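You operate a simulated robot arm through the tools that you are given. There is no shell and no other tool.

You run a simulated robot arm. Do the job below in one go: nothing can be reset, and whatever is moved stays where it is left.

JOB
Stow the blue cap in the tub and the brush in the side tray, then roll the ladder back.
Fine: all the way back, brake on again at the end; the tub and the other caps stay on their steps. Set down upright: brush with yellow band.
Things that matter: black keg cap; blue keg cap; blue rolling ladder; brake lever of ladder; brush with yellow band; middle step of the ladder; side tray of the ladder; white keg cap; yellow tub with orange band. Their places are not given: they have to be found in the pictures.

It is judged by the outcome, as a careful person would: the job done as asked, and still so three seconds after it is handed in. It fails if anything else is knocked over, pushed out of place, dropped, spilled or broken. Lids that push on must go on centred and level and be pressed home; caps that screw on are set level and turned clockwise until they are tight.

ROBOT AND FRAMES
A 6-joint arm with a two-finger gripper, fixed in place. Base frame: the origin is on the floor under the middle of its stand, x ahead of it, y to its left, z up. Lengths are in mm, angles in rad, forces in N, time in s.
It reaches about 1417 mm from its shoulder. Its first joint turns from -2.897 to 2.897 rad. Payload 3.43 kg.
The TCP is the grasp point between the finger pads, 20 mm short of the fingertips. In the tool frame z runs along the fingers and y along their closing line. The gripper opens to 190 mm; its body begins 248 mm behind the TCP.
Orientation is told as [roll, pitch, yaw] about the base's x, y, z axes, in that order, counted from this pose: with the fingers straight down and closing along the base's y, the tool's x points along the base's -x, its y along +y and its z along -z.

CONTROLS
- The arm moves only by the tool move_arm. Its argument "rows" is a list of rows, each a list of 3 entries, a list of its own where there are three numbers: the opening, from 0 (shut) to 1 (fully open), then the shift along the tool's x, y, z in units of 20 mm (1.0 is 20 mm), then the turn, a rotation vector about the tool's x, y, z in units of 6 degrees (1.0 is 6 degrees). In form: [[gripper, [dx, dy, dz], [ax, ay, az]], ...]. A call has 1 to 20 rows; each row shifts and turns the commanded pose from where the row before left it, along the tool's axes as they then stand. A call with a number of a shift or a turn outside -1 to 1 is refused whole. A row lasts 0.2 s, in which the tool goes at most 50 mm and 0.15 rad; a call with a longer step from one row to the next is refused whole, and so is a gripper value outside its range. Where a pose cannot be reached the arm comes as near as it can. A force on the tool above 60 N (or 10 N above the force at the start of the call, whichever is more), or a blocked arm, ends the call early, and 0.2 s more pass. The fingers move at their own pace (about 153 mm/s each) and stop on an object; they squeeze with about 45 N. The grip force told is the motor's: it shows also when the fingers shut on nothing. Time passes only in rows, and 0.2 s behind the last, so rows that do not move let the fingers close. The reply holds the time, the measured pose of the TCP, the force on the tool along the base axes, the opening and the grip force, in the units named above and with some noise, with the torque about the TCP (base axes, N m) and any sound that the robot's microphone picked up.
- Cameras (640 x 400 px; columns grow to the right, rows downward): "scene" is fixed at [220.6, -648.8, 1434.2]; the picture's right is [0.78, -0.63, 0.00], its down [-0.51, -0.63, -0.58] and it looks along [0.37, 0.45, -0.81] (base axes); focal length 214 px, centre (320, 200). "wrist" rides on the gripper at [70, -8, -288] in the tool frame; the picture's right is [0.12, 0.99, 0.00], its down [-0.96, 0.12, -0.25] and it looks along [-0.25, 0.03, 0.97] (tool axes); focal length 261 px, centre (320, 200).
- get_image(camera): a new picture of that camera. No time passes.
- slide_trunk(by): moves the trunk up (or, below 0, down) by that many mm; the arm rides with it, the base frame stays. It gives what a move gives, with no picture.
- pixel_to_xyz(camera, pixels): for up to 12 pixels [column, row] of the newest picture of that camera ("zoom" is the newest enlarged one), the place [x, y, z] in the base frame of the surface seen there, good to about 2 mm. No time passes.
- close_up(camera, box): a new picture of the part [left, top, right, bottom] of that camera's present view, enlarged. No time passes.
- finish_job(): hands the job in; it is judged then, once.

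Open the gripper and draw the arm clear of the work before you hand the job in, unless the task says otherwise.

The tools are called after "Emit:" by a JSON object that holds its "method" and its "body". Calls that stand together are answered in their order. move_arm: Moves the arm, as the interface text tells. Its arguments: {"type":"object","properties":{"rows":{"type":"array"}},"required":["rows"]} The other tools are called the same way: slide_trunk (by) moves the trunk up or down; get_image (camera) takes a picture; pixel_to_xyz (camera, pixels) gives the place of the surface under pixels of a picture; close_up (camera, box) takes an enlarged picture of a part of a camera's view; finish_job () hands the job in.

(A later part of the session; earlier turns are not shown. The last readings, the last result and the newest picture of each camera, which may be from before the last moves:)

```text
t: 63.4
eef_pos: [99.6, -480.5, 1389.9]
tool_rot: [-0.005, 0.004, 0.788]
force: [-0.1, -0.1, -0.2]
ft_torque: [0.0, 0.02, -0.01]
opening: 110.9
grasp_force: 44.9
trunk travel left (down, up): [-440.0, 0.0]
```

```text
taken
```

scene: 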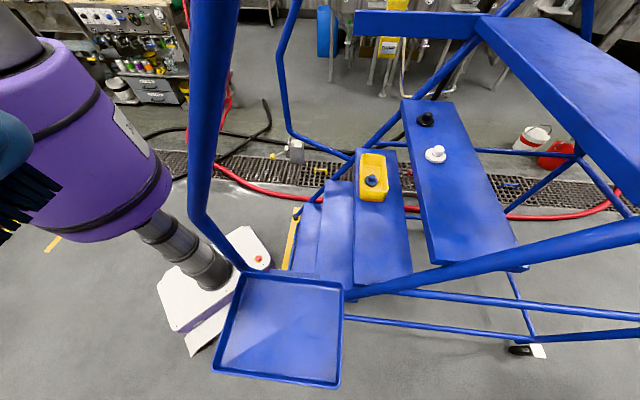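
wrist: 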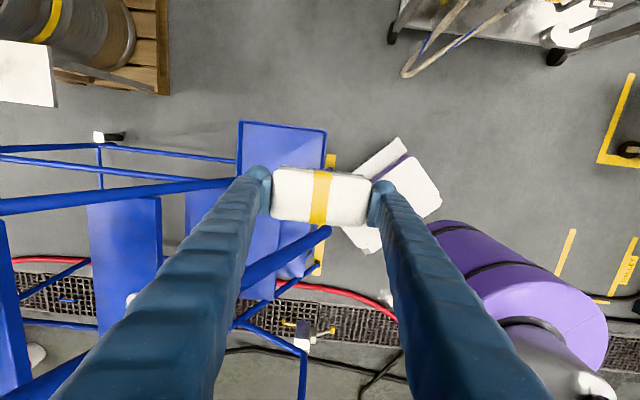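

The brush now lies along the tray's length. I lower toward the tray while moving forward, first to about z 1150, n 470.

Emit:
{"method": "move_arm", "body": {"rows": [[0.3, [0, -0.2, 0.5], [0, 0, 0]], [0.3, [0, -0.3, 0.9], [0, 0, 0]], [0.3, [0, -0.3, 0.9], [0, 0, 0]], [0.3, [0, -0.3, 0.9], [0, 0, 0]], [0.3, [0, -0.3, 0.9], [0, 0, 0]], [0.3, [0, -0.3, 0.9], [0, 0, 0]], [0.3, [0, -0.3, 0.9], [0, 0, 0]], [0.3, [0, -0.3, 0.9], [0, 0, 0]], [0.3, [0, -0.3, 0.9], [0, 0, 0]], [0.3, [0, -0.3, 0.9], [0, 0, 0]], [0.3, [0, -0.3, 0.9], [0, 0, 0]], [0.3, [0, -0.3, 0.9], [0, 0, 0]], [0.3, [0, -0.3, 0.9], [0, 0, 0]], [0.3, [0, -0.2, 0.5], [0, 0, 0]], [0.3, [0, 0, 0], [0, 0, 0]]]}}

Emit:
{"method": "get_image", "body": {"camera": "wrist"}}

Emit:
{"method": "get_image", "body": {"camera": "scene"}}

```text
t: 66.6
eef_pos: [156.7, -537.5, 1154.4]
tool_rot: [-0.003, 0.008, 0.786]
force: [0.0, -0.1, -0.4]
ft_torque: [0.01, 0.0, 0.0]
opening: 110.9
grasp_force: 45.1
trunk travel left (down, up): [-440.0, 0.0]
```

```text
taken
```

wrist: 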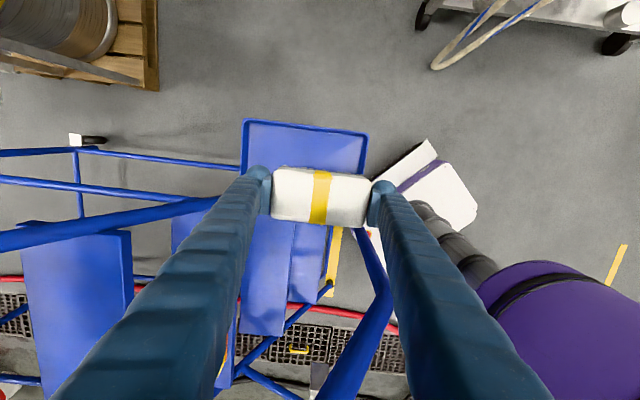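

```text
taken
```

scene: 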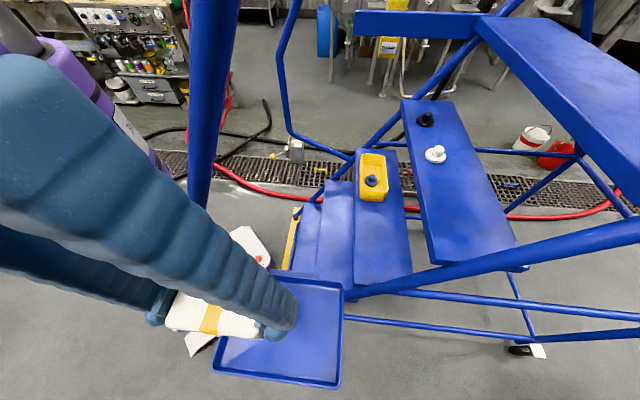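

The tray is below the brush, rail to the side at u≈-130, all clear. I continue down to z≈945 and forward to n≈520.

Emit:
{"method": "move_arm", "body": {"rows": [[0.3, [0, -0.15, 0.5], [0, 0, 0]], [0.3, [0, -0.2, 0.9], [0, 0, 0]], [0.3, [0, -0.2, 0.9], [0, 0, 0]], [0.3, [0, -0.2, 0.9], [0, 0, 0]], [0.3, [0, -0.2, 0.9], [0, 0, 0]], [0.3, [0, -0.2, 0.9], [0, 0, 0]], [0.3, [0, -0.2, 0.9], [0, 0, 0]], [0.3, [0, -0.1, 0.9], [0, 0, 0]], [0.3, [0, 0, 0.9], [0, 0, 0]], [0.3, [0, 0, 0.9], [0, 0, 0]], [0.3, [0, 0, 0.9], [0, 0, 0]], [0.3, [0, 0, 0.8], [0, 0, 0]], [0.3, [0, 0, 0], [0, 0, 0]]]}}

Emit:
{"method": "get_image", "body": {"camera": "wrist"}}

Emit:
{"method": "get_image", "body": {"camera": "scene"}}

```text
t: 69.4
eef_pos: [176.9, -561.5, 947.9]
tool_rot: [-0.005, 0.006, 0.784]
force: [-0.5, -0.1, -1.0]
ft_torque: [-0.02, -0.01, -0.02]
opening: 110.8
grasp_force: 45.1
trunk travel left (down, up): [-440.0, 0.0]
```

```text
taken
```

wrist: 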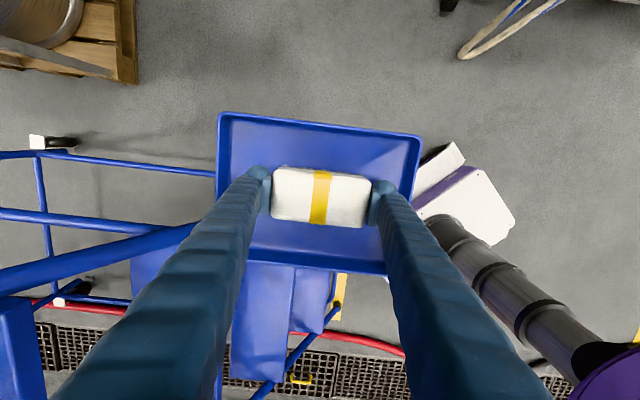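

```text
taken
```

scene: 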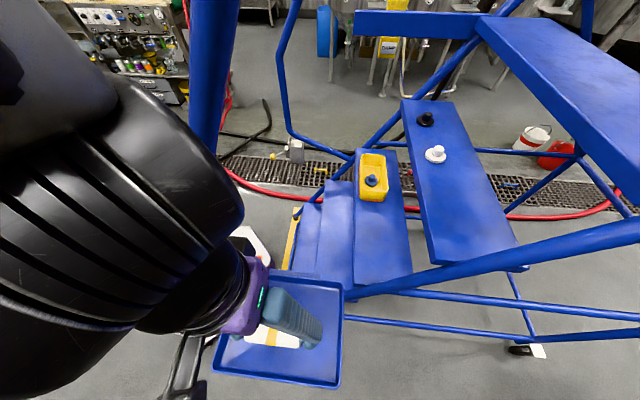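

The brush is over the tray with its bottom just above rim height. I lower 28 mm, then proceed in small steps watching the force.

Emit:
{"method": "move_arm", "body": {"rows": [[0.3, [0, 0, 0.3], [0, 0, 0]], [0.3, [0, 0, 0.3], [0, 0, 0]], [0.3, [0, 0, 0.3], [0, 0, 0]], [0.3, [0, 0, 0.3], [0, 0, 0]], [0.3, [0, 0, 0.2], [0, 0, 0]], [0.3, [0, 0, 0], [0, 0, 0]]]}}

Emit:
{"method": "get_image", "body": {"camera": "wrist"}}

Emit:
{"method": "close_up", "body": {"camera": "scene", "box": [200, 250, 360, 400]}}

```text
t: 70.8
eef_pos: [176.1, -561.7, 918.7]
tool_rot: [-0.004, 0.007, 0.784]
force: [0.3, 0.0, -1.2]
ft_torque: [-0.01, -0.02, 0.0]
opening: 110.6
grasp_force: 45.2
trunk travel left (down, up): [-440.0, 0.0]
```

```text
taken
```

wrist: 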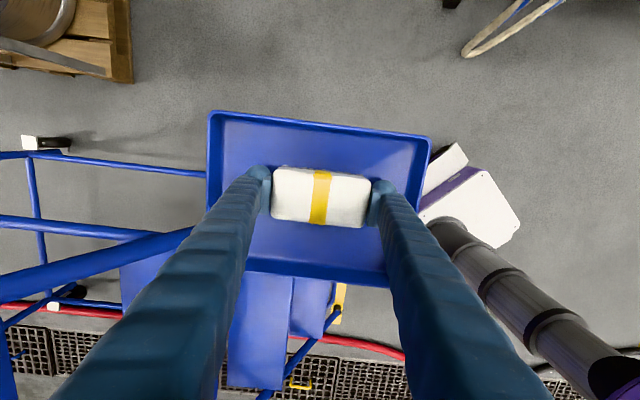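

```text
2.67 times, centred on (280, 325) of scene
```

zoom: 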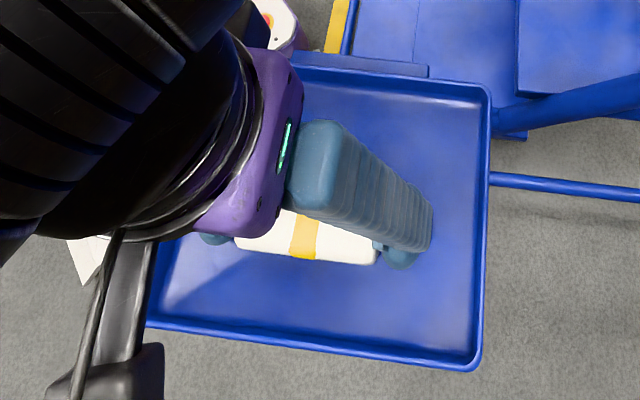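

The brush is inside the tray area, both ends clear of the rims. I lower in 2 mm steps until contact.

Emit:
{"method": "move_arm", "body": {"rows": [[0.3, [0, 0, 0.1], [0, 0, 0]], [0.3, [0, 0, 0.1], [0, 0, 0]], [0.3, [0, 0, 0.05], [0, 0, 0]], [0.3, [0, 0, 0], [0, 0, 0]]]}}

```text
t: 71.8
eef_pos: [176.9, -561.4, 915.1]
tool_rot: [-0.005, 0.008, 0.787]
force: [-0.3, -0.9, -0.4]
ft_torque: [0.02, -0.01, -0.01]
opening: 110.8
grasp_force: 45.1
trunk travel left (down, up): [-440.0, 0.0]
```

No contact yet at z 915. I continue with another 2–3 mm.

Emit:
{"method": "move_arm", "body": {"rows": [[0.3, [0, 0, 0.05], [0, 0, 0]], [0.3, [0, 0, 0.05], [0, 0, 0]], [0.3, [0, 0, 0.03], [0, 0, 0]], [0.3, [0, 0, 0], [0, 0, 0]]]}}

```text
t: 72.8
eef_pos: [178.5, -561.0, 913.0]
tool_rot: [-0.006, 0.006, 0.784]
force: [0.2, 0.4, 13.2]
ft_torque: [0.79, 0.22, -0.07]
opening: 110.5
grasp_force: 45.4
trunk travel left (down, up): [-440.0, 0.0]
```

Contact: 13.2 N upward at z 913. I release the brush by opening gently to about 122 mm.

Emit:
{"method": "move_arm", "body": {"rows": [[0.3, [0, 0, -0.02], [0, 0, 0]], [0.6, [0, 0, 0], [0, 0, 0]], [0.62, [0, 0, 0], [0, 0, 0]], [0.64, [0, 0, 0], [0, 0, 0]], [0.65, [0, 0, 0], [0, 0, 0]]]}}

Emit:
{"method": "get_image", "body": {"camera": "wrist"}}

Emit:
{"method": "close_up", "body": {"camera": "wrist", "box": [200, 100, 440, 280]}}

```text
t: 74.0
eef_pos: [175.0, -561.9, 912.2]
tool_rot: [-0.006, 0.006, 0.786]
force: [-0.5, -0.4, -0.7]
ft_torque: [-0.04, -0.02, -0.03]
opening: 123.7
grasp_force: 0.2
trunk travel left (down, up): [-440.0, 0.0]
```

```text
taken
```

wrist: 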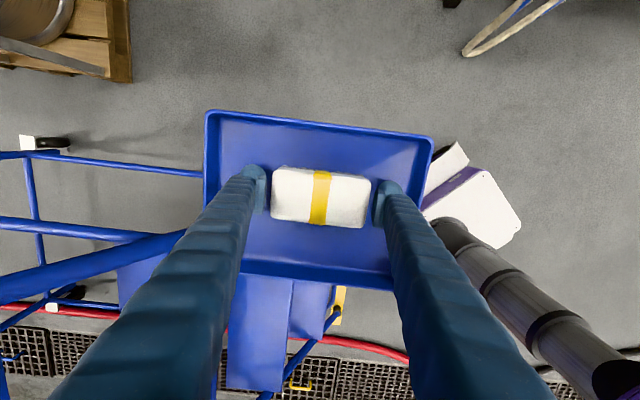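

```text
2.22 times, centred on (320, 190) of wrist
```

zoom: 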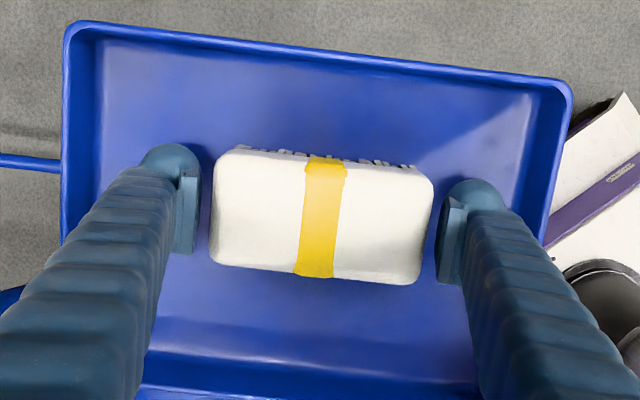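

The brush stands upright in the tray, bristles down, and the fingers are free. I raise straight up 120 mm, then retrace the path upward and back.

Emit:
{"method": "move_arm", "body": {"rows": [[0.65, [0, 0, -0.3], [0, 0, 0]], [0.65, [0, 0, -0.5], [0, 0, 0]], [0.65, [0, 0, -0.8], [0, 0, 0]], [0.65, [0, 0, -1], [0, 0, 0]], [0.65, [0, 0, -1], [0, 0, 0]], [0.65, [0, 0, -1], [0, 0, 0]], [0.65, [0, 0, -1], [0, 0, 0]], [0.65, [0, 0.3, -1], [0, 0, 0]], [0.65, [0, 0.3, -1], [0, 0, 0]], [0.65, [0, 0.3, -1], [0, 0, 0]], [0.65, [0, 0.3, -1], [0, 0, 0]], [0.65, [0, 0.3, -1], [0, 0, 0]], [0.65, [0, 0.3, -1], [0, 0, 0]], [0.65, [0, 0.3, -1], [0, 0, 0]], [0.65, [0, 0.3, -1], [0, 0, 0]], [0.65, [0, 0.3, -1], [0, 0, 0]], [0.65, [0, 0.3, -1], [0, 0, 0]], [0.65, [0, 0.3, -1], [0, 0, 0]], [0.65, [0, 0.3, -1], [0, 0, 0]], [0.65, [0, 0.3, -1], [0, 0, 0]]]}}

Emit:
{"method": "get_image", "body": {"camera": "wrist"}}

Emit:
{"method": "get_image", "body": {"camera": "scene"}}

```text
t: 78.2
eef_pos: [121.4, -504.7, 1283.6]
tool_rot: [-0.005, 0.006, 0.785]
force: [-0.3, 0.6, 0.5]
ft_torque: [-0.04, -0.05, 0.0]
opening: 123.6
grasp_force: 0.1
trunk travel left (down, up): [-440.0, 0.0]
```

```text
taken
```

wrist: 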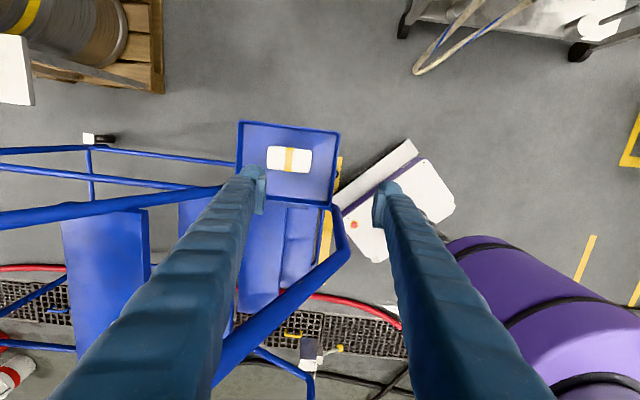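

```text
taken
```

scene: 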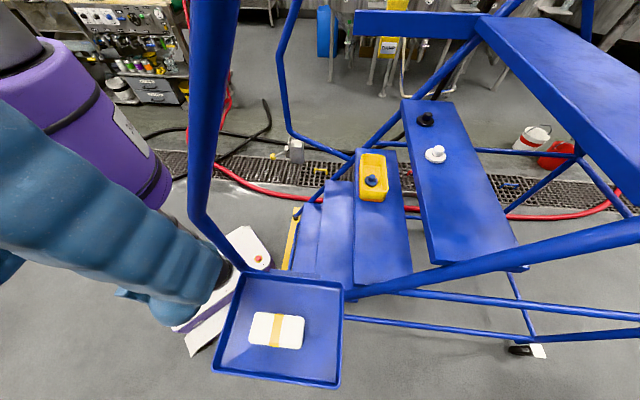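

The brush stays upright in the tray. Now to the brake: I turn the gripper back by 90°, close it, and raise to about z 1385 before passing the rail's front again.

Emit:
{"method": "move_arm", "body": {"rows": [[0.3, [0, 0.3, -0.5], [0, 0, 0.5]], [0, [0, 0, -0.35], [0, 0, 1]], [0, [0, 0, -0.35], [0, 0, 1]], [0, [0, 0, -0.35], [0, 0, 1]], [0, [0, 0, -0.35], [0, 0, 1]], [0, [0, 0, -0.35], [0, 0, 1]], [0, [0, 0, -0.35], [0, 0, 1]], [0, [0, 0, -0.35], [0, 0, 1]], [0, [0, 0, -0.35], [0, 0, 1]], [0, [0, 0, -0.35], [0, 0, 1]], [0, [0, 0, -0.35], [0, 0, 1]], [0, [0, 0, -0.35], [0, 0, 1]], [0, [0, 0, -0.35], [0, 0, 1]], [0, [0, 0, -0.35], [0, 0, 1]], [0, [0, 0, -0.3], [0, 0, 1]], [0, [0, 0, 0], [0, 0, 0.5]], [0, [0, 0, 0], [0, 0, 0]]]}}

Emit:
{"method": "get_image", "body": {"camera": "wrist"}}

```text
t: 81.8
eef_pos: [118.3, -498.3, 1391.3]
tool_rot: [-0.008, -0.005, -0.786]
force: [-0.1, 0.4, -0.1]
ft_torque: [0.03, -0.03, -0.03]
opening: 0.0
grasp_force: 34.3
trunk travel left (down, up): [-440.0, 0.0]
```

```text
taken
```

wrist: 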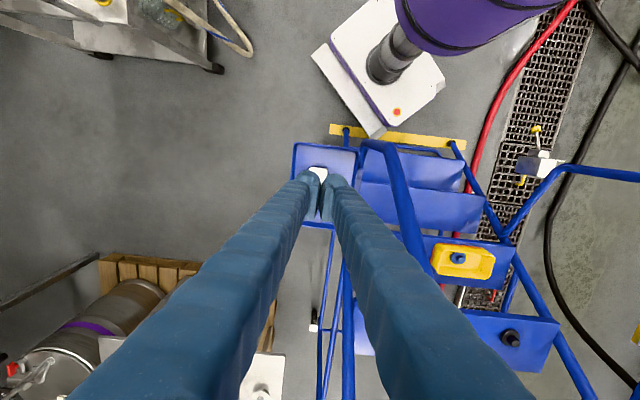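

The gripper is closed at u≈-269, n≈436. I move back to n≈412 and across the front of the rail to u≈+60.

Emit:
{"method": "move_arm", "body": {"rows": [[0, [0.6, 0, 0], [0, 0, 0]], [0, [0.6, 0.3, 0], [0, 0, 0]], [0, [0, 0.9, 0], [0, 0, 0]], [0, [0, 0.9, 0], [0, 0, 0]], [0, [0, 0.9, 0], [0, 0, 0]], [0, [0, 0.9, 0], [0, 0, 0]], [0, [0, 0.9, 0], [0, 0, 0]], [0, [0, 0.9, 0], [0, 0, 0]], [0, [0, 0.9, 0], [0, 0, 0]], [0, [0, 0.9, 0], [0, 0, 0]], [0, [0, 0.9, 0], [0, 0, 0]], [0, [0, 0.9, 0], [0, 0, 0]], [0, [-0.1, 0.9, 0], [0, 0, 0]], [0, [-0.1, 0.9, 0], [0, 0, 0]], [0, [-0.1, 0.9, 0], [0, 0, 0]], [0, [-0.1, 0.9, 0], [0, 0, 0]], [0, [-0.1, 0.9, 0], [0, 0, 0]], [0, [-0.1, 0.9, 0], [0, 0, 0]], [0, [-0.1, 0.9, 0], [0, 0, 0]], [0, [0, 0.5, 0], [0, 0, 0]]]}}

Emit:
{"method": "get_image", "body": {"camera": "wrist"}}

Emit:
{"method": "get_image", "body": {"camera": "scene"}}

```text
t: 86.0
eef_pos: [338.2, -261.0, 1391.4]
tool_rot: [-0.006, -0.006, -0.786]
force: [0.0, 0.2, 0.3]
ft_torque: [0.02, 0.01, 0.0]
opening: 0.1
grasp_force: 34.6
trunk travel left (down, up): [-440.0, 0.0]
```

```text
taken
```

wrist: 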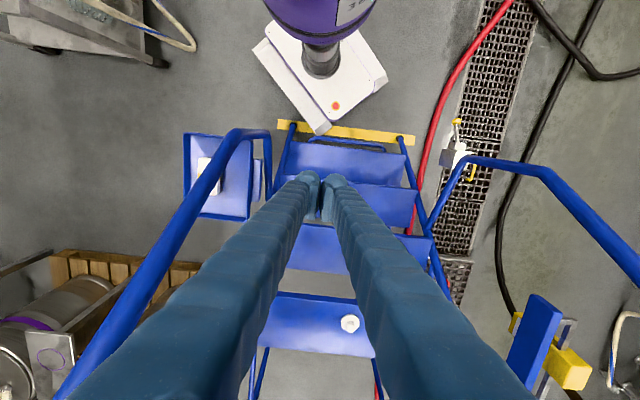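

```text
taken
```

scene: 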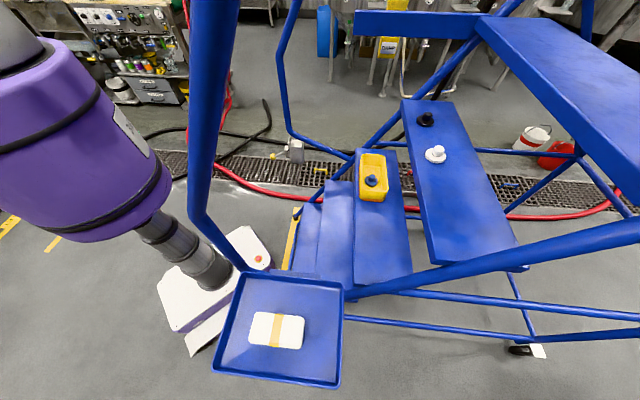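

I'm in front of the steps again; the lever shows at wrist (455,130). I zoom in on it from here before moving closer.

Emit:
{"method": "close_up", "body": {"camera": "wrist", "box": [430, 105, 490, 190]}}

Emit:
{"method": "close_up", "body": {"camera": "scene", "box": [265, 130, 320, 175]}}

Emit:
{"method": "pixel_to_xyz", "body": {"camera": "zoom", "pixels": [[145, 235], [200, 215], [240, 200], [260, 180], [280, 220], [255, 240], [290, 100], [300, 60], [350, 220], [297, 290], [280, 190], [350, 110]]}}

```text
4.71 times, centred on (460, 148) of wrist
```

zoom: 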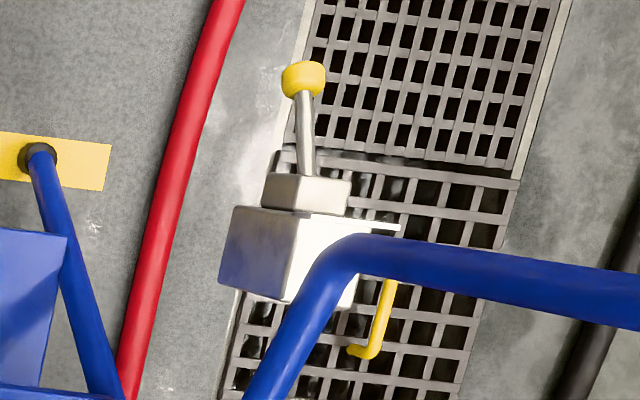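

```text
8.89 times, centred on (292, 152) of scene
```

zoom: 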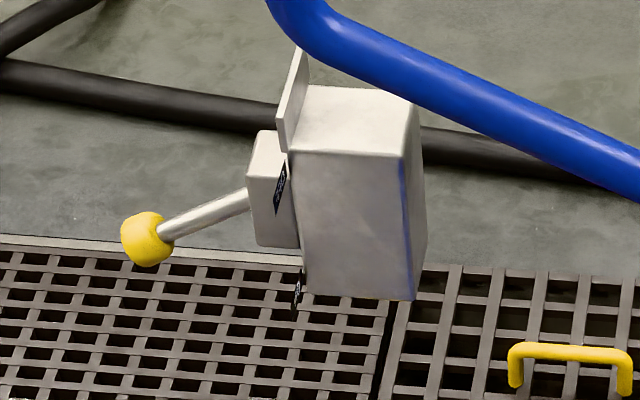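

```text
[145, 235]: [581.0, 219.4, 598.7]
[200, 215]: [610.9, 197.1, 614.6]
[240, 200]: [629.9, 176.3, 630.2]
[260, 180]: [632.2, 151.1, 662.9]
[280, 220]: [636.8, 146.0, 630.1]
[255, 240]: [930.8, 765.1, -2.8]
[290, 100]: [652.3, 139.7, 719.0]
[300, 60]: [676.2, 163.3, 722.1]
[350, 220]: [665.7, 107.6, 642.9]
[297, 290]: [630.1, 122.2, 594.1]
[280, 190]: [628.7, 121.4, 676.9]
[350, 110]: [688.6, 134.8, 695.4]
```

The lever swings in the vertical plane; it slants down now (knob z≈600), with tags at z≈677 and z≈594 on the plate. I move across to the left front of the ladder to look at the plate from the front.

Emit:
{"method": "move_arm", "body": {"rows": [[0, [0, 0.6, 0.3], [0, 0, 0]], [0, [0, 1, 0.5], [0, 0, 0]], [0, [0, 1, 0.5], [0, 0, 0]], [0, [0, 1, 0.5], [0, 0, 0]], [0, [0, 1, 0.5], [0, 0, 0]], [0, [0, 1, 0.5], [0, 0, 0]], [0, [0, 1, 0.5], [0, 0, 0]], [0, [0, 1, 0.5], [0, 0, 0]], [0, [0, 1, 0.5], [0, 0, 0]], [0, [0, 1, 0.5], [0, 0, 0]], [0, [0, 1, 0.5], [0, 0, 0]], [0, [0, 1, 0.5], [0, 0, 0]], [0, [0, 1, 0.5], [0, 0, 0]], [0, [0.8, 1, 0.8], [0, 0, 0]], [0, [1, 1, 1], [0, 0, 0]], [0, [1, 1, 1], [0, 0, 0]], [0, [1, 1, 1], [0, 0, 0]], [0, [1, 1, 1], [0, 0, 0]], [0, [1, 0.8, 1], [0, 0, 0]], [0, [0.8, 0.5, 0.5], [0, 0, 0]]]}}

Emit:
{"method": "get_image", "body": {"camera": "wrist"}}

Emit:
{"method": "get_image", "body": {"camera": "scene"}}

```text
t: 90.2
eef_pos: [512.4, 95.0, 1134.8]
tool_rot: [-0.007, -0.004, -0.786]
force: [0.1, 1.1, -0.4]
ft_torque: [0.0, -0.02, -0.01]
opening: 0.0
grasp_force: 33.7
trunk travel left (down, up): [-440.0, 0.0]
```

```text
taken
```

wrist: 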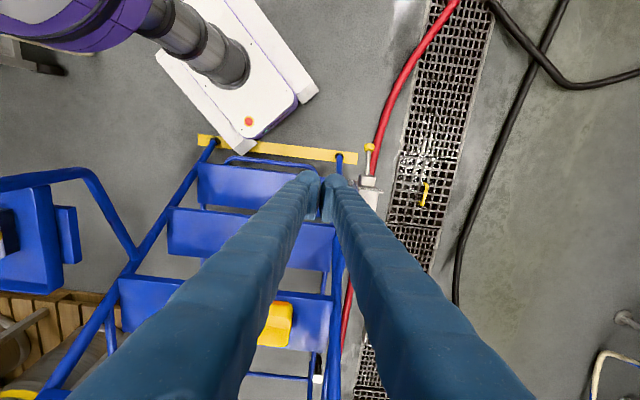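

```text
taken
```

scene: 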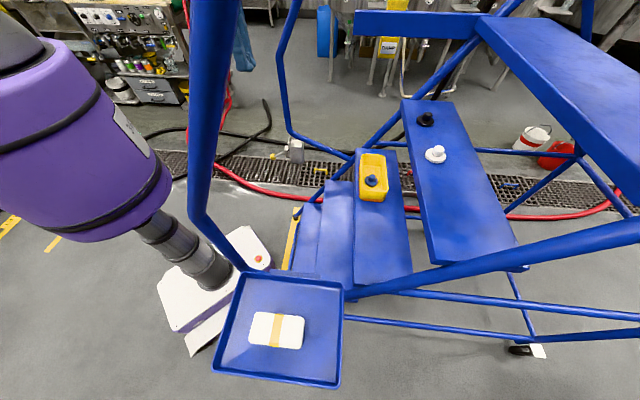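

The lever is at (370,165). I lean the gripper 35° so the camera looks at the plate from the front and above, and move a bit closer.

Emit:
{"method": "move_arm", "body": {"rows": [[0, [0, 0.6, 0], [0, -0.9, 0]], [0, [0, 0.6, 0], [0, -1, 0]], [0, [0, 0.6, 0], [0, -1, 0]], [0, [0, 0.6, 0], [0, -1, 0]], [0, [0, 0.6, 0], [0, -1, 0]], [0, [0, 0.6, 0], [0, -0.93, 0]], [0, [0.4, 0, 0.8], [0, 0, 0]], [0, [0.4, 0, 0.8], [0, 0, 0]], [0, [0.4, 0, 0.8], [0, 0, 0]], [0, [0.4, 0, 0.8], [0, 0, 0]], [0, [0.4, 0, 0.8], [0, 0, 0]], [0, [0.4, 0, 0.8], [0, 0, 0]], [0, [0.4, 0, 0.8], [0, 0, 0]], [0, [0.4, 0, 0.8], [0, 0, 0]], [0, [0, 0, 0], [0, 0, 0]]]}}

Emit:
{"method": "get_image", "body": {"camera": "wrist"}}

Emit:
{"method": "get_image", "body": {"camera": "scene"}}

```text
t: 93.4
eef_pos: [612.6, 161.8, 1027.6]
tool_rot: [-0.021, -0.612, -0.774]
force: [0.6, 0.2, -0.1]
ft_torque: [0.02, 0.02, 0.02]
opening: 0.1
grasp_force: 34.3
out of reach, approached as far as the arm can: row 9, 10, 11, 12, 13, 14
trunk travel left (down, up): [-440.0, 0.0]
```

```text
taken
```

wrist: 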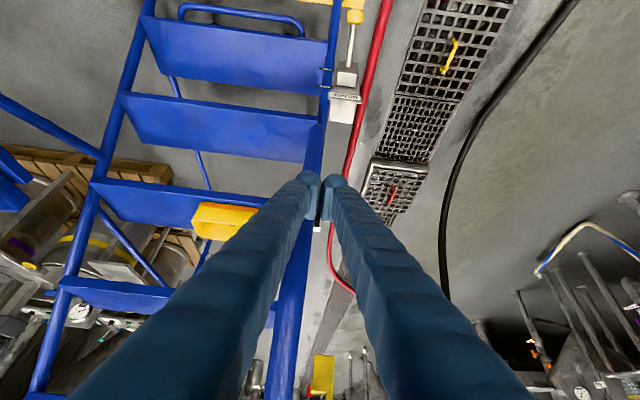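

```text
taken
```

scene: 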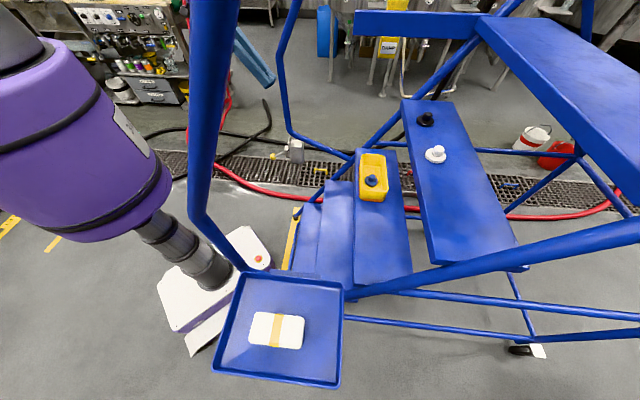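

The arm is near a joint limit, but the lever box now shows at (345,85). I zoom in to read the plate.

Emit:
{"method": "close_up", "body": {"camera": "wrist", "box": [305, 0, 395, 130]}}

Emit:
{"method": "close_up", "body": {"camera": "wrist", "box": [315, 55, 375, 115]}}

```text
3.08 times, centred on (350, 65) of wrist
```

zoom: 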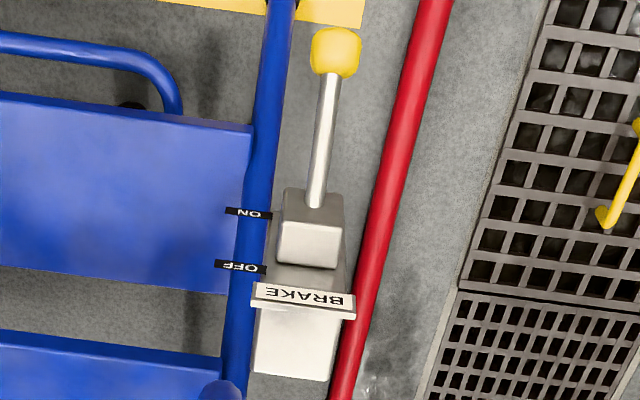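

```text
6.67 times, centred on (345, 85) of wrist
```

zoom: 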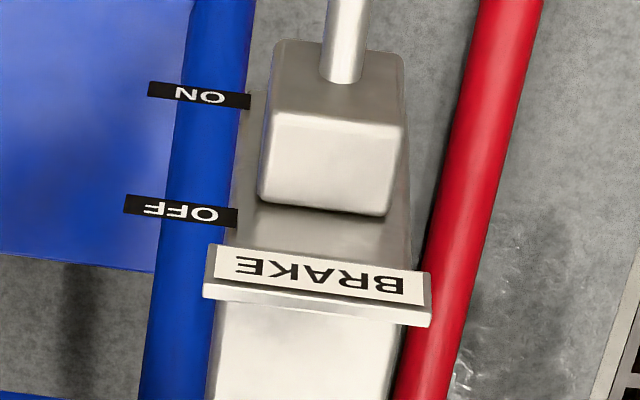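

The tags read clearly: OFF is the upper tag, ON the lower; the lever is down, so the brake is on now. I straighten the gripper again, moving 60 mm away from the rail first, to grip the knob from above.

Emit:
{"method": "move_arm", "body": {"rows": [[0, [0.82, 0, -0.57], [0, 0, 0]], [0, [0.82, 0, -0.57], [0, 0, 0]], [0, [0.82, 0, -0.57], [0, 0, 0]], [0.2, [0, 0, 0], [0, 0.97, 0]], [0.3, [0, 0, 0], [0, 0.97, 0]], [0.3, [0, 0, 0], [0, 0.97, 0]], [0.3, [0, 0, 0], [0, 0.97, 0]], [0.3, [0, 0, 0], [0, 0.97, 0]], [0.3, [0, 0, 0], [0, 0.97, 0]], [0.3, [0, 0, 0], [0, 0, 0]]]}}

Emit:
{"method": "get_image", "body": {"camera": "wrist"}}

```text
t: 95.6
eef_pos: [572.4, 201.7, 1028.9]
tool_rot: [-0.006, -0.006, -0.784]
force: [-0.9, 0.5, 0.2]
ft_torque: [-0.06, -0.03, -0.01]
opening: 57.2
grasp_force: 0.0
out of reach, approached as far as the arm can: row 1
trunk travel left (down, up): [-440.0, 0.0]
```

```text
taken
```

wrist: 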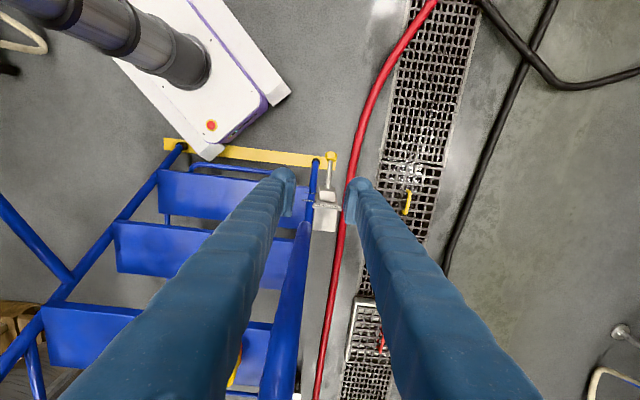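

The gripper is vertical, with the knob at (330,155) below. I zoom in and measure the knob and lever precisely.

Emit:
{"method": "close_up", "body": {"camera": "wrist", "box": [295, 140, 365, 240]}}

Emit:
{"method": "pixel_to_xyz", "body": {"camera": "zoom", "pixels": [[325, 65], [310, 65], [340, 65], [325, 55], [325, 78], [322, 110], [318, 150], [315, 180], [315, 210], [350, 215], [300, 210], [320, 250]]}}

```text
4.00 times, centred on (330, 190) of wrist
```

zoom: 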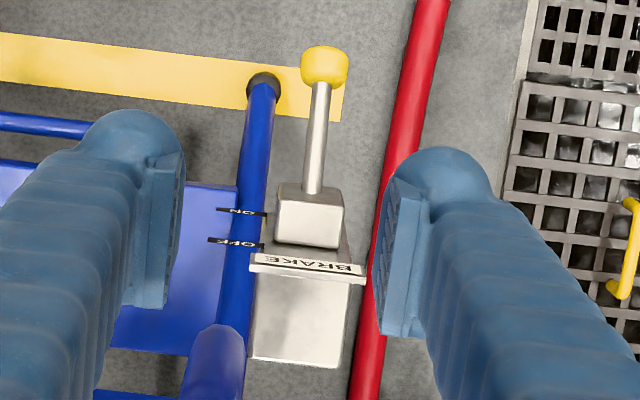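

```text
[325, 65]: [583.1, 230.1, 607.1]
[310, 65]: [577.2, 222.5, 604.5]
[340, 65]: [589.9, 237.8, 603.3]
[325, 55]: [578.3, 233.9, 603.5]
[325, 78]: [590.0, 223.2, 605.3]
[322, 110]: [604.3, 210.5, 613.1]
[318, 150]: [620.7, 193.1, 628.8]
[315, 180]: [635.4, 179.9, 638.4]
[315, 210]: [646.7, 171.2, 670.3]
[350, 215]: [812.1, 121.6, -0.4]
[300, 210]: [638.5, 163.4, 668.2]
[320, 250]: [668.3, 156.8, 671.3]
```

Knob centre is about u=575, n=250, z≈593; the rod rises at about 29° to the hub. I move over it and descend to z≈740 first.

Emit:
{"method": "move_arm", "body": {"rows": [[0.35, [0.1, 0.2, 0.6], [0, 0, 0]], [0.35, [0.1, 0.2, 1], [0, 0, 0]], [0.35, [0.1, 0.2, 1], [0, 0, 0]], [0.35, [0.1, 0.2, 1], [0, 0, 0]], [0.35, [0.1, 0.2, 1], [0, 0, 0]], [0.35, [0.1, 0.2, 1], [0, 0, 0]], [0.35, [0, 0.18, 1], [0, 0, 0]], [0.35, [0, 0, 1], [0, 0, 0]], [0.35, [0, 0, 1], [0, 0, 0]], [0.35, [0, 0, 1], [0, 0, 0]], [0.35, [0, 0, 1], [0, 0, 0]], [0.35, [0, 0, 1], [0, 0, 0]], [0.35, [0, 0, 1], [0, 0, 0]], [0.35, [0, 0, 1], [0, 0, 0]], [0.35, [0, 0, 0.8], [0, 0, 0]], [0.35, [0, 0, 0], [0, 0, 0]]]}}

Emit:
{"method": "get_image", "body": {"camera": "wrist"}}

Emit:
{"method": "get_image", "body": {"camera": "scene"}}

```text
t: 99.0
eef_pos: [584.7, 228.1, 742.0]
tool_rot: [-0.011, -0.002, -0.786]
force: [-0.1, 0.5, 0.2]
ft_torque: [-0.01, 0.0, 0.02]
opening: 66.3
grasp_force: 0.1
trunk travel left (down, up): [-440.0, 0.0]
```

```text
taken
```

wrist: 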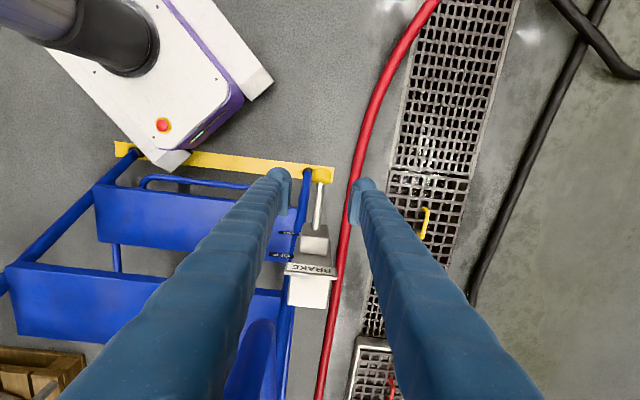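

```text
taken
```

scene: 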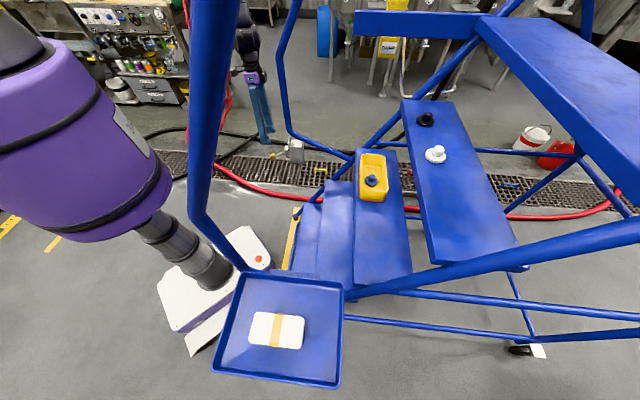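

The knob lies between the fingers at (322,172). I descend the remaining 146 mm to the knob's height.

Emit:
{"method": "move_arm", "body": {"rows": [[0.35, [0, 0, 0.8], [0, 0, 0]], [0.35, [0, 0, 0.9], [0, 0, 0]], [0.35, [0, 0, 0.9], [0, 0, 0]], [0.35, [0, 0, 0.9], [0, 0, 0]], [0.35, [0, 0, 0.9], [0, 0, 0]], [0.35, [0, 0, 0.9], [0, 0, 0]], [0.35, [0, 0, 0.8], [0, 0, 0]], [0.35, [0, 0, 0.7], [0, 0, 0]], [0.35, [0, 0, 0.5], [0, 0, 0]], [0.35, [0, 0, 0], [0, 0, 0]]]}}

Emit:
{"method": "close_up", "body": {"camera": "wrist", "box": [250, 140, 400, 300]}}

Emit:
{"method": "close_up", "body": {"camera": "scene", "box": [220, 80, 330, 190]}}

```text
t: 101.2
eef_pos: [588.5, 229.9, 599.0]
tool_rot: [-0.016, -0.003, -0.785]
force: [0.4, -0.9, 0.6]
ft_torque: [0.02, -0.02, 0.0]
opening: 66.5
grasp_force: 0.0
out of reach, approached as far as the arm can: row 1, 7
trunk travel left (down, up): [-440.0, 0.0]
```

```text
2.50 times, centred on (325, 220) of wrist
```

zoom: 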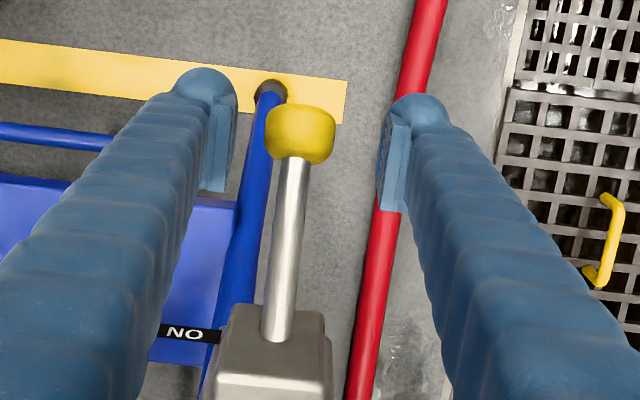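

```text
3.64 times, centred on (275, 135) of scene
```

zoom: 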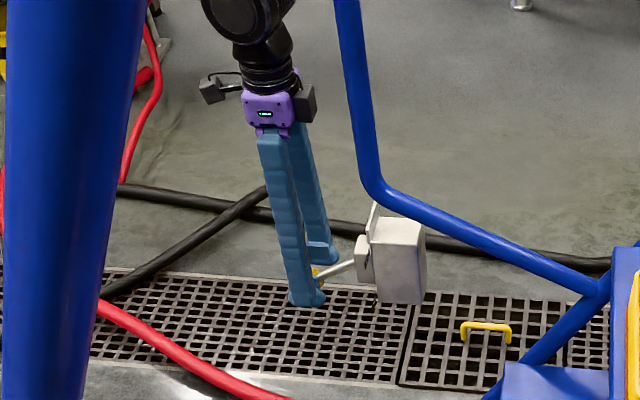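

The pose is near a joint limit here (rows 1 and 7 flagged). I raise the arm 160 mm and then lower the trunk by the same amount so the lever is reached more comfortably.

Emit:
{"method": "move_arm", "body": {"rows": [[0.35, [0, 0, -1], [0, 0, 0]], [0.35, [0, 0, -1], [0, 0, 0]], [0.35, [0, 0, -1], [0, 0, 0]], [0.35, [0, 0, -1], [0, 0, 0]], [0.35, [0, 0, -1], [0, 0, 0]], [0.35, [0, 0, -1], [0, 0, 0]], [0.35, [0, 0, -1], [0, 0, 0]], [0.35, [0, 0, -1], [0, 0, 0]], [0.35, [0, 0, -1], [0, 0, 0]], [0.35, [0, 0, -1], [0, 0, 0]], [0.35, [0, 0, -0.5], [0, 0, 0]]]}}

Emit:
{"method": "slide_trunk", "body": {"by": -160}}

Emit:
{"method": "get_image", "body": {"camera": "wrist"}}

Emit:
{"method": "get_image", "body": {"camera": "scene"}}

```text
t: 103.6
eef_pos: [586.8, 230.4, 805.6]
tool_rot: [-0.008, -0.005, -0.783]
force: [-0.5, 0.1, -0.3]
ft_torque: [0.0, -0.02, -0.02]
opening: 66.5
grasp_force: 0.2
out of reach, approached as far as the arm can: row 9
trunk travel left (down, up): [-440.0, 0.0]
```

```text
t: 105.5
eef_pos: [587.3, 230.3, 645.8]
tool_rot: [-0.008, -0.006, -0.785]
force: [0.0, -0.2, -0.3]
ft_torque: [0.0, -0.01, -0.01]
opening: 66.4
grasp_force: 0.0
trunk travel left (down, up): [-280.0, 160.0]
```

```text
taken
```

wrist: 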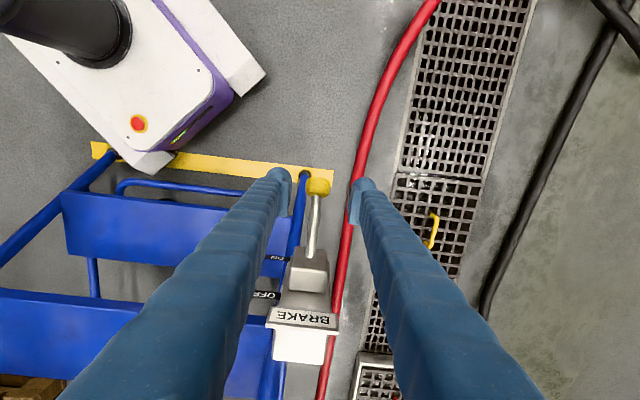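

```text
taken
```

scene: 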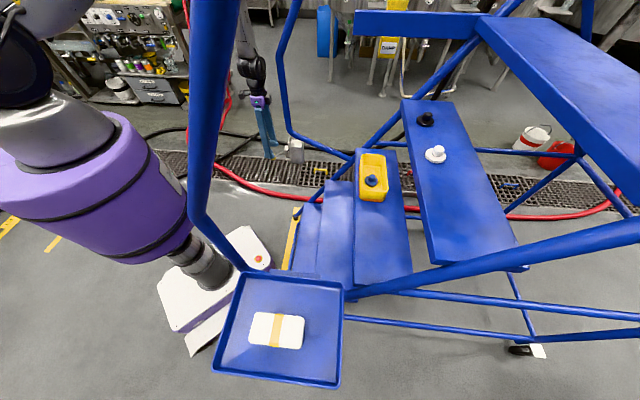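

The TCP is at (587,230,646) right above the knob (318,186). I descend 49 mm to bring the pads level with the knob.

Emit:
{"method": "move_arm", "body": {"rows": [[0.35, [0.05, -0.07, 0.6], [0, 0, 0]], [0.35, [0.05, -0.08, 0.7], [0, 0, 0]], [0.35, [0, 0, 0.7], [0, 0, 0]], [0.35, [0, 0, 0.45], [0, 0, 0]], [0.35, [0, 0, 0], [0, 0, 0]]]}}

Emit:
{"method": "close_up", "body": {"camera": "wrist", "box": [250, 140, 400, 300]}}

Emit:
{"method": "close_up", "body": {"camera": "scene", "box": [240, 110, 320, 180]}}

```text
t: 106.7
eef_pos: [583.8, 229.6, 597.3]
tool_rot: [-0.009, -0.005, -0.784]
force: [0.2, 1.3, -0.6]
ft_torque: [0.0, 0.02, 0.01]
opening: 66.4
grasp_force: 0.1
trunk travel left (down, up): [-280.0, 160.0]
```

```text
2.50 times, centred on (325, 220) of wrist
```

zoom: 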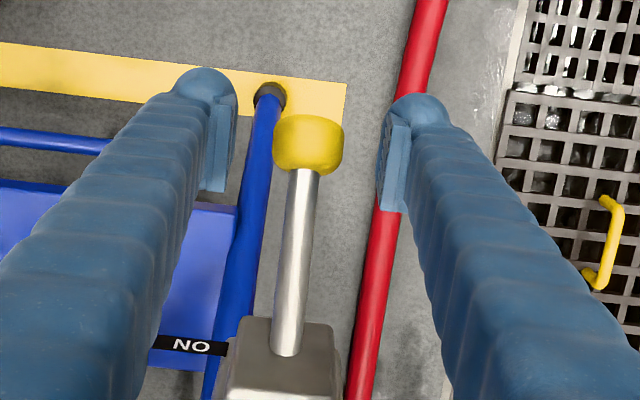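

```text
5.71 times, centred on (280, 145) of scene
```

zoom: 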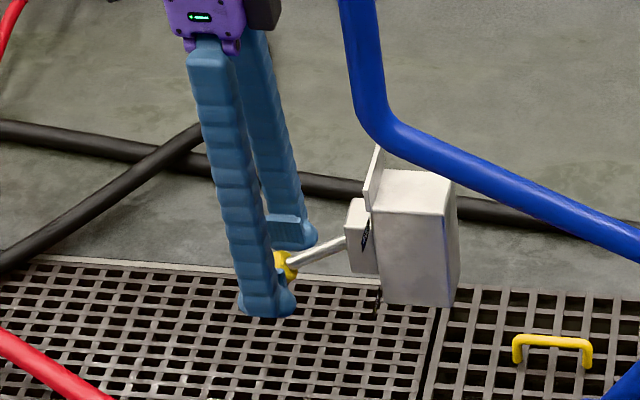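

The knob sits centred between the pads (zoom (308,145)). I close on it gently.

Emit:
{"method": "move_arm", "body": {"rows": [[0.2, [0, 0, 0], [0, 0, 0]], [0.1, [0, 0, 0], [0, 0, 0]], [0.0, [0, 0, 0], [0, 0, 0]], [0.0, [0, 0, 0], [0, 0, 0]]]}}

Emit:
{"method": "close_up", "body": {"camera": "wrist", "box": [250, 140, 400, 300]}}

```text
t: 107.7
eef_pos: [583.4, 229.9, 596.5]
tool_rot: [-0.008, -0.004, -0.785]
force: [3.5, 4.2, -1.7]
ft_torque: [0.03, -0.02, 0.02]
opening: 30.1
grasp_force: 44.9
trunk travel left (down, up): [-280.0, 160.0]
```

```text
2.50 times, centred on (325, 220) of wrist
```

zoom: 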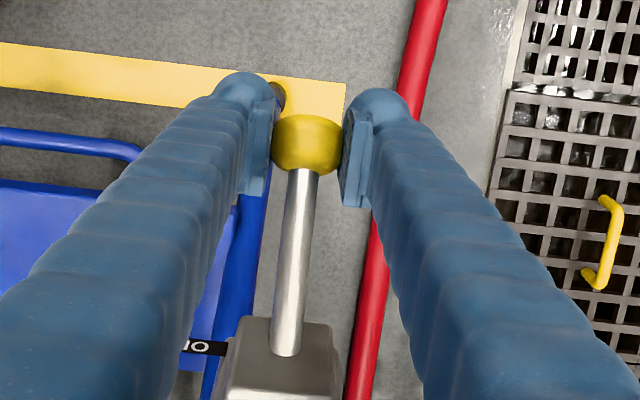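

The knob is gripped (30 mm). I lift the lever along its arc, first about 35 mm up, watching the force and sounds.

Emit:
{"method": "move_arm", "body": {"rows": [[0.0, [0.185, 0, -0.405], [0, 0, 0]], [0.0, [0.185, 0, -0.405], [0, 0, 0]], [0.0, [0.13, 0, -0.48], [0, 0, 0]], [0.0, [0.13, 0, -0.48], [0, 0, 0]], [0.0, [0, 0, 0], [0, 0, 0]]]}}

Emit:
{"method": "close_up", "body": {"camera": "wrist", "box": [250, 140, 400, 300]}}

Emit:
{"method": "close_up", "body": {"camera": "scene", "box": [240, 110, 320, 180]}}

```text
t: 108.9
eef_pos: [575.5, 237.7, 631.4]
tool_rot: [-0.007, -0.006, -0.786]
force: [6.4, 2.0, -4.3]
ft_torque: [0.26, 0.25, -0.01]
opening: 30.3
grasp_force: 45.0
trunk travel left (down, up): [-280.0, 160.0]
```

```text
2.50 times, centred on (325, 220) of wrist
```

zoom: 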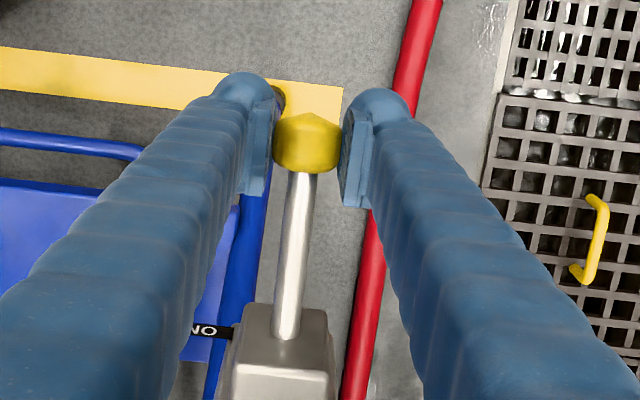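

```text
5.71 times, centred on (280, 145) of scene
```

zoom: 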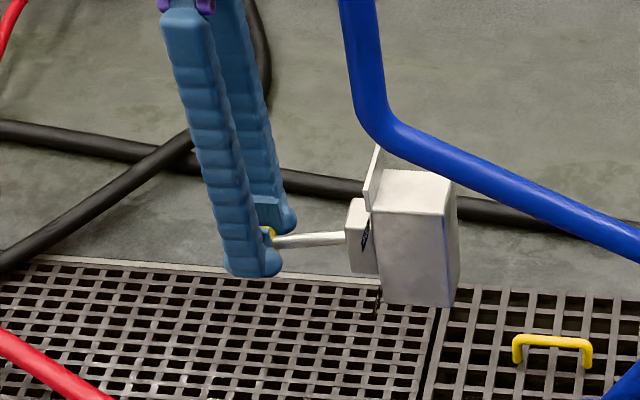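

The lever follows with low force and is now almost level. I continue the arc upward in two parts toward the OFF position.

Emit:
{"method": "move_arm", "body": {"rows": [[0.0, [0.04, 0, -0.5], [0, 0, 0]], [0.0, [0.04, 0, -0.5], [0, 0, 0]], [0.0, [-0.04, 0, -0.5], [0, 0, 0]], [0.0, [-0.04, 0, -0.5], [0, 0, 0]], [0.0, [0, 0, 0], [0, 0, 0]]]}}

Emit:
{"method": "close_up", "body": {"camera": "wrist", "box": [250, 140, 400, 300]}}

Emit:
{"method": "close_up", "body": {"camera": "scene", "box": [240, 110, 320, 180]}}

```text
t: 110.1
eef_pos: [576.8, 238.3, 672.4]
tool_rot: [-0.008, -0.006, -0.785]
force: [-1.0, -0.3, -0.8]
ft_torque: [0.01, 0.01, 0.0]
opening: 0.0
grasp_force: 34.1
trunk travel left (down, up): [-280.0, 160.0]
```

```text
2.50 times, centred on (325, 220) of wrist
```

zoom: 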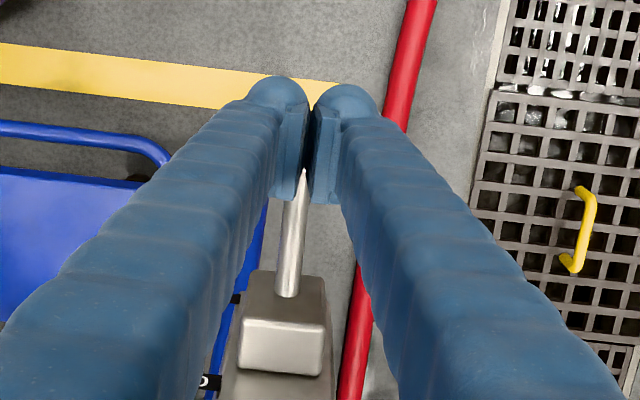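

```text
5.71 times, centred on (280, 145) of scene
```

zoom: 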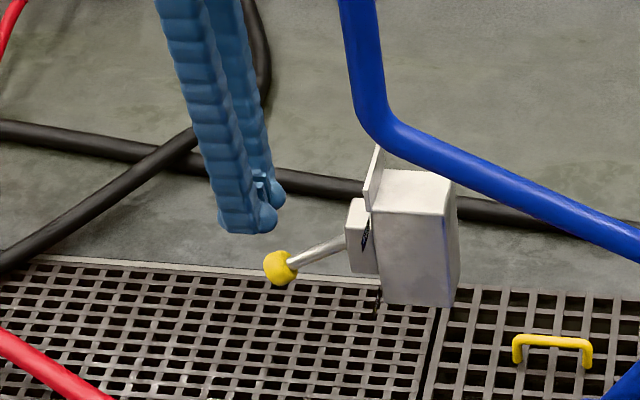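

The knob slipped out and the lever sprang back to ON, so it has an over-centre spring and needs a positive push from below. I'll use the closed fingers as a hook: move up and outward, then tilt 35° so they point inward under the knob.

Emit:
{"method": "move_arm", "body": {"rows": [[0, [0, 0, -1], [0, 0, 0]], [0, [0, 0, -1], [0, 0, 0]], [0, [0, 0.5, -0.5], [0, 0, 0]], [0, [0, 1, 0], [0, 0, 0]], [0, [0, 1, 0], [0, 0, 0]], [0, [0, 1, 0], [0, 0, 0]], [0, [0, 1, 0], [0, 0, 0]], [0, [0, 1, 0], [0, 0, 0]], [0, [0, 1, 0], [0, 0, 0]], [0, [0, 0, 0], [0.9, 0, 0]], [0, [0, 0, 0], [1, 0, 0]], [0, [0, 0, 0], [1, 0, 0]], [0, [0, 0, 0], [1, 0, 0]], [0, [0, 0, 0], [1, 0, 0]], [0, [0, 0, 0], [1, 0, 0]], [0, [0, 0, 0], [0, 0, 0]]]}}

Emit:
{"method": "get_image", "body": {"camera": "wrist"}}

Emit:
{"method": "get_image", "body": {"camera": "scene"}}

```text
t: 113.5
eef_pos: [666.7, 331.7, 720.6]
tool_rot: [-0.626, -0.005, -0.784]
force: [0.8, 0.5, -0.6]
ft_torque: [-0.09, 0.04, 0.05]
opening: 0.2
grasp_force: 34.3
trunk travel left (down, up): [-280.0, 160.0]
```

```text
taken
```

wrist: 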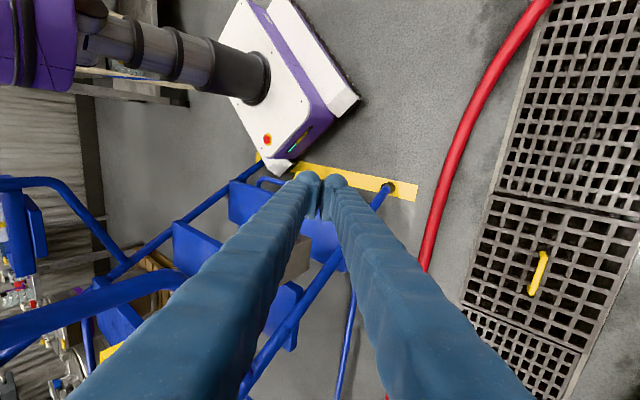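

```text
taken
```

scene: 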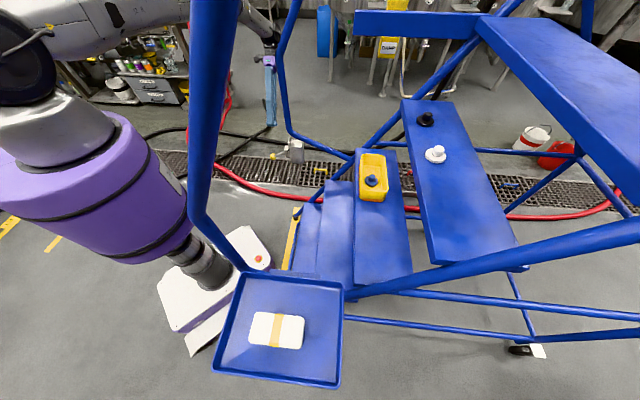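

The 36° tilt works with TCP at u≈706, n≈237, z≈721. I increase the tilt to 45° and go down to the start of the insertion line (u≈706, n≈250, z≈631).

Emit:
{"method": "move_arm", "body": {"rows": [[0, [0, 0, 0], [0.75, 0, 0]], [0, [0, 0, 0], [0.77, 0, 0]], [0, [-0.16, 0.8, 0.8], [0, 0, 0]], [0, [-0.16, 0.8, 0.8], [0, 0, 0]], [0, [-0.16, 0.8, 0.8], [0, 0, 0]], [0, [-0.16, 0.78, 0.78], [0, 0, 0]], [0, [0, 0, 0], [0, 0, 0]]]}}

Emit:
{"method": "get_image", "body": {"camera": "wrist"}}

Emit:
{"method": "close_up", "body": {"camera": "scene", "box": [220, 70, 330, 180]}}

```text
t: 115.1
eef_pos: [646.4, 309.2, 649.6]
tool_rot: [-0.704, -0.005, -0.786]
force: [0.8, -0.3, 0.0]
ft_torque: [0.02, 0.01, -0.03]
opening: 0.1
grasp_force: 34.4
out of reach, approached as far as the arm can: row 1, 2, 3, 4, 5, 6
trunk travel left (down, up): [-280.0, 160.0]
```

```text
taken
```

wrist: 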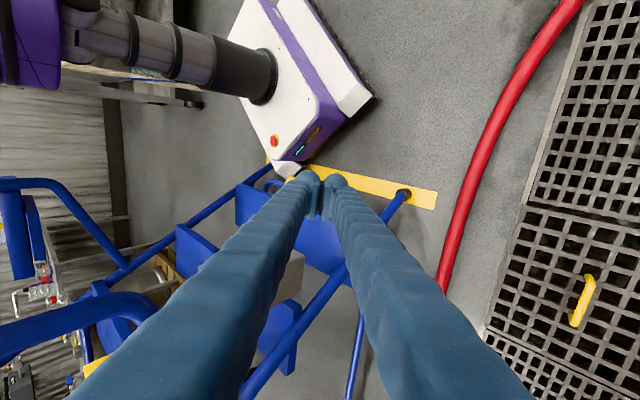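

```text
3.64 times, centred on (275, 125) of scene
```

zoom: 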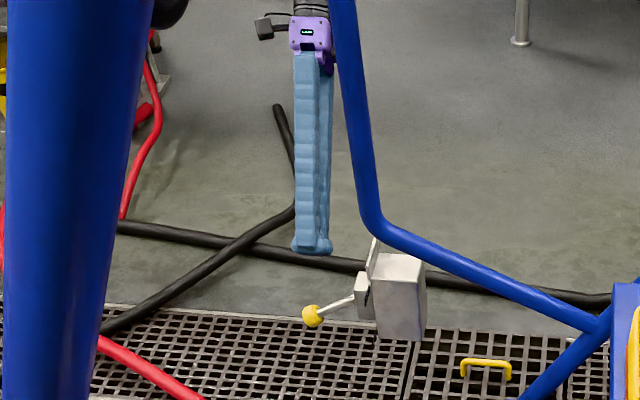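

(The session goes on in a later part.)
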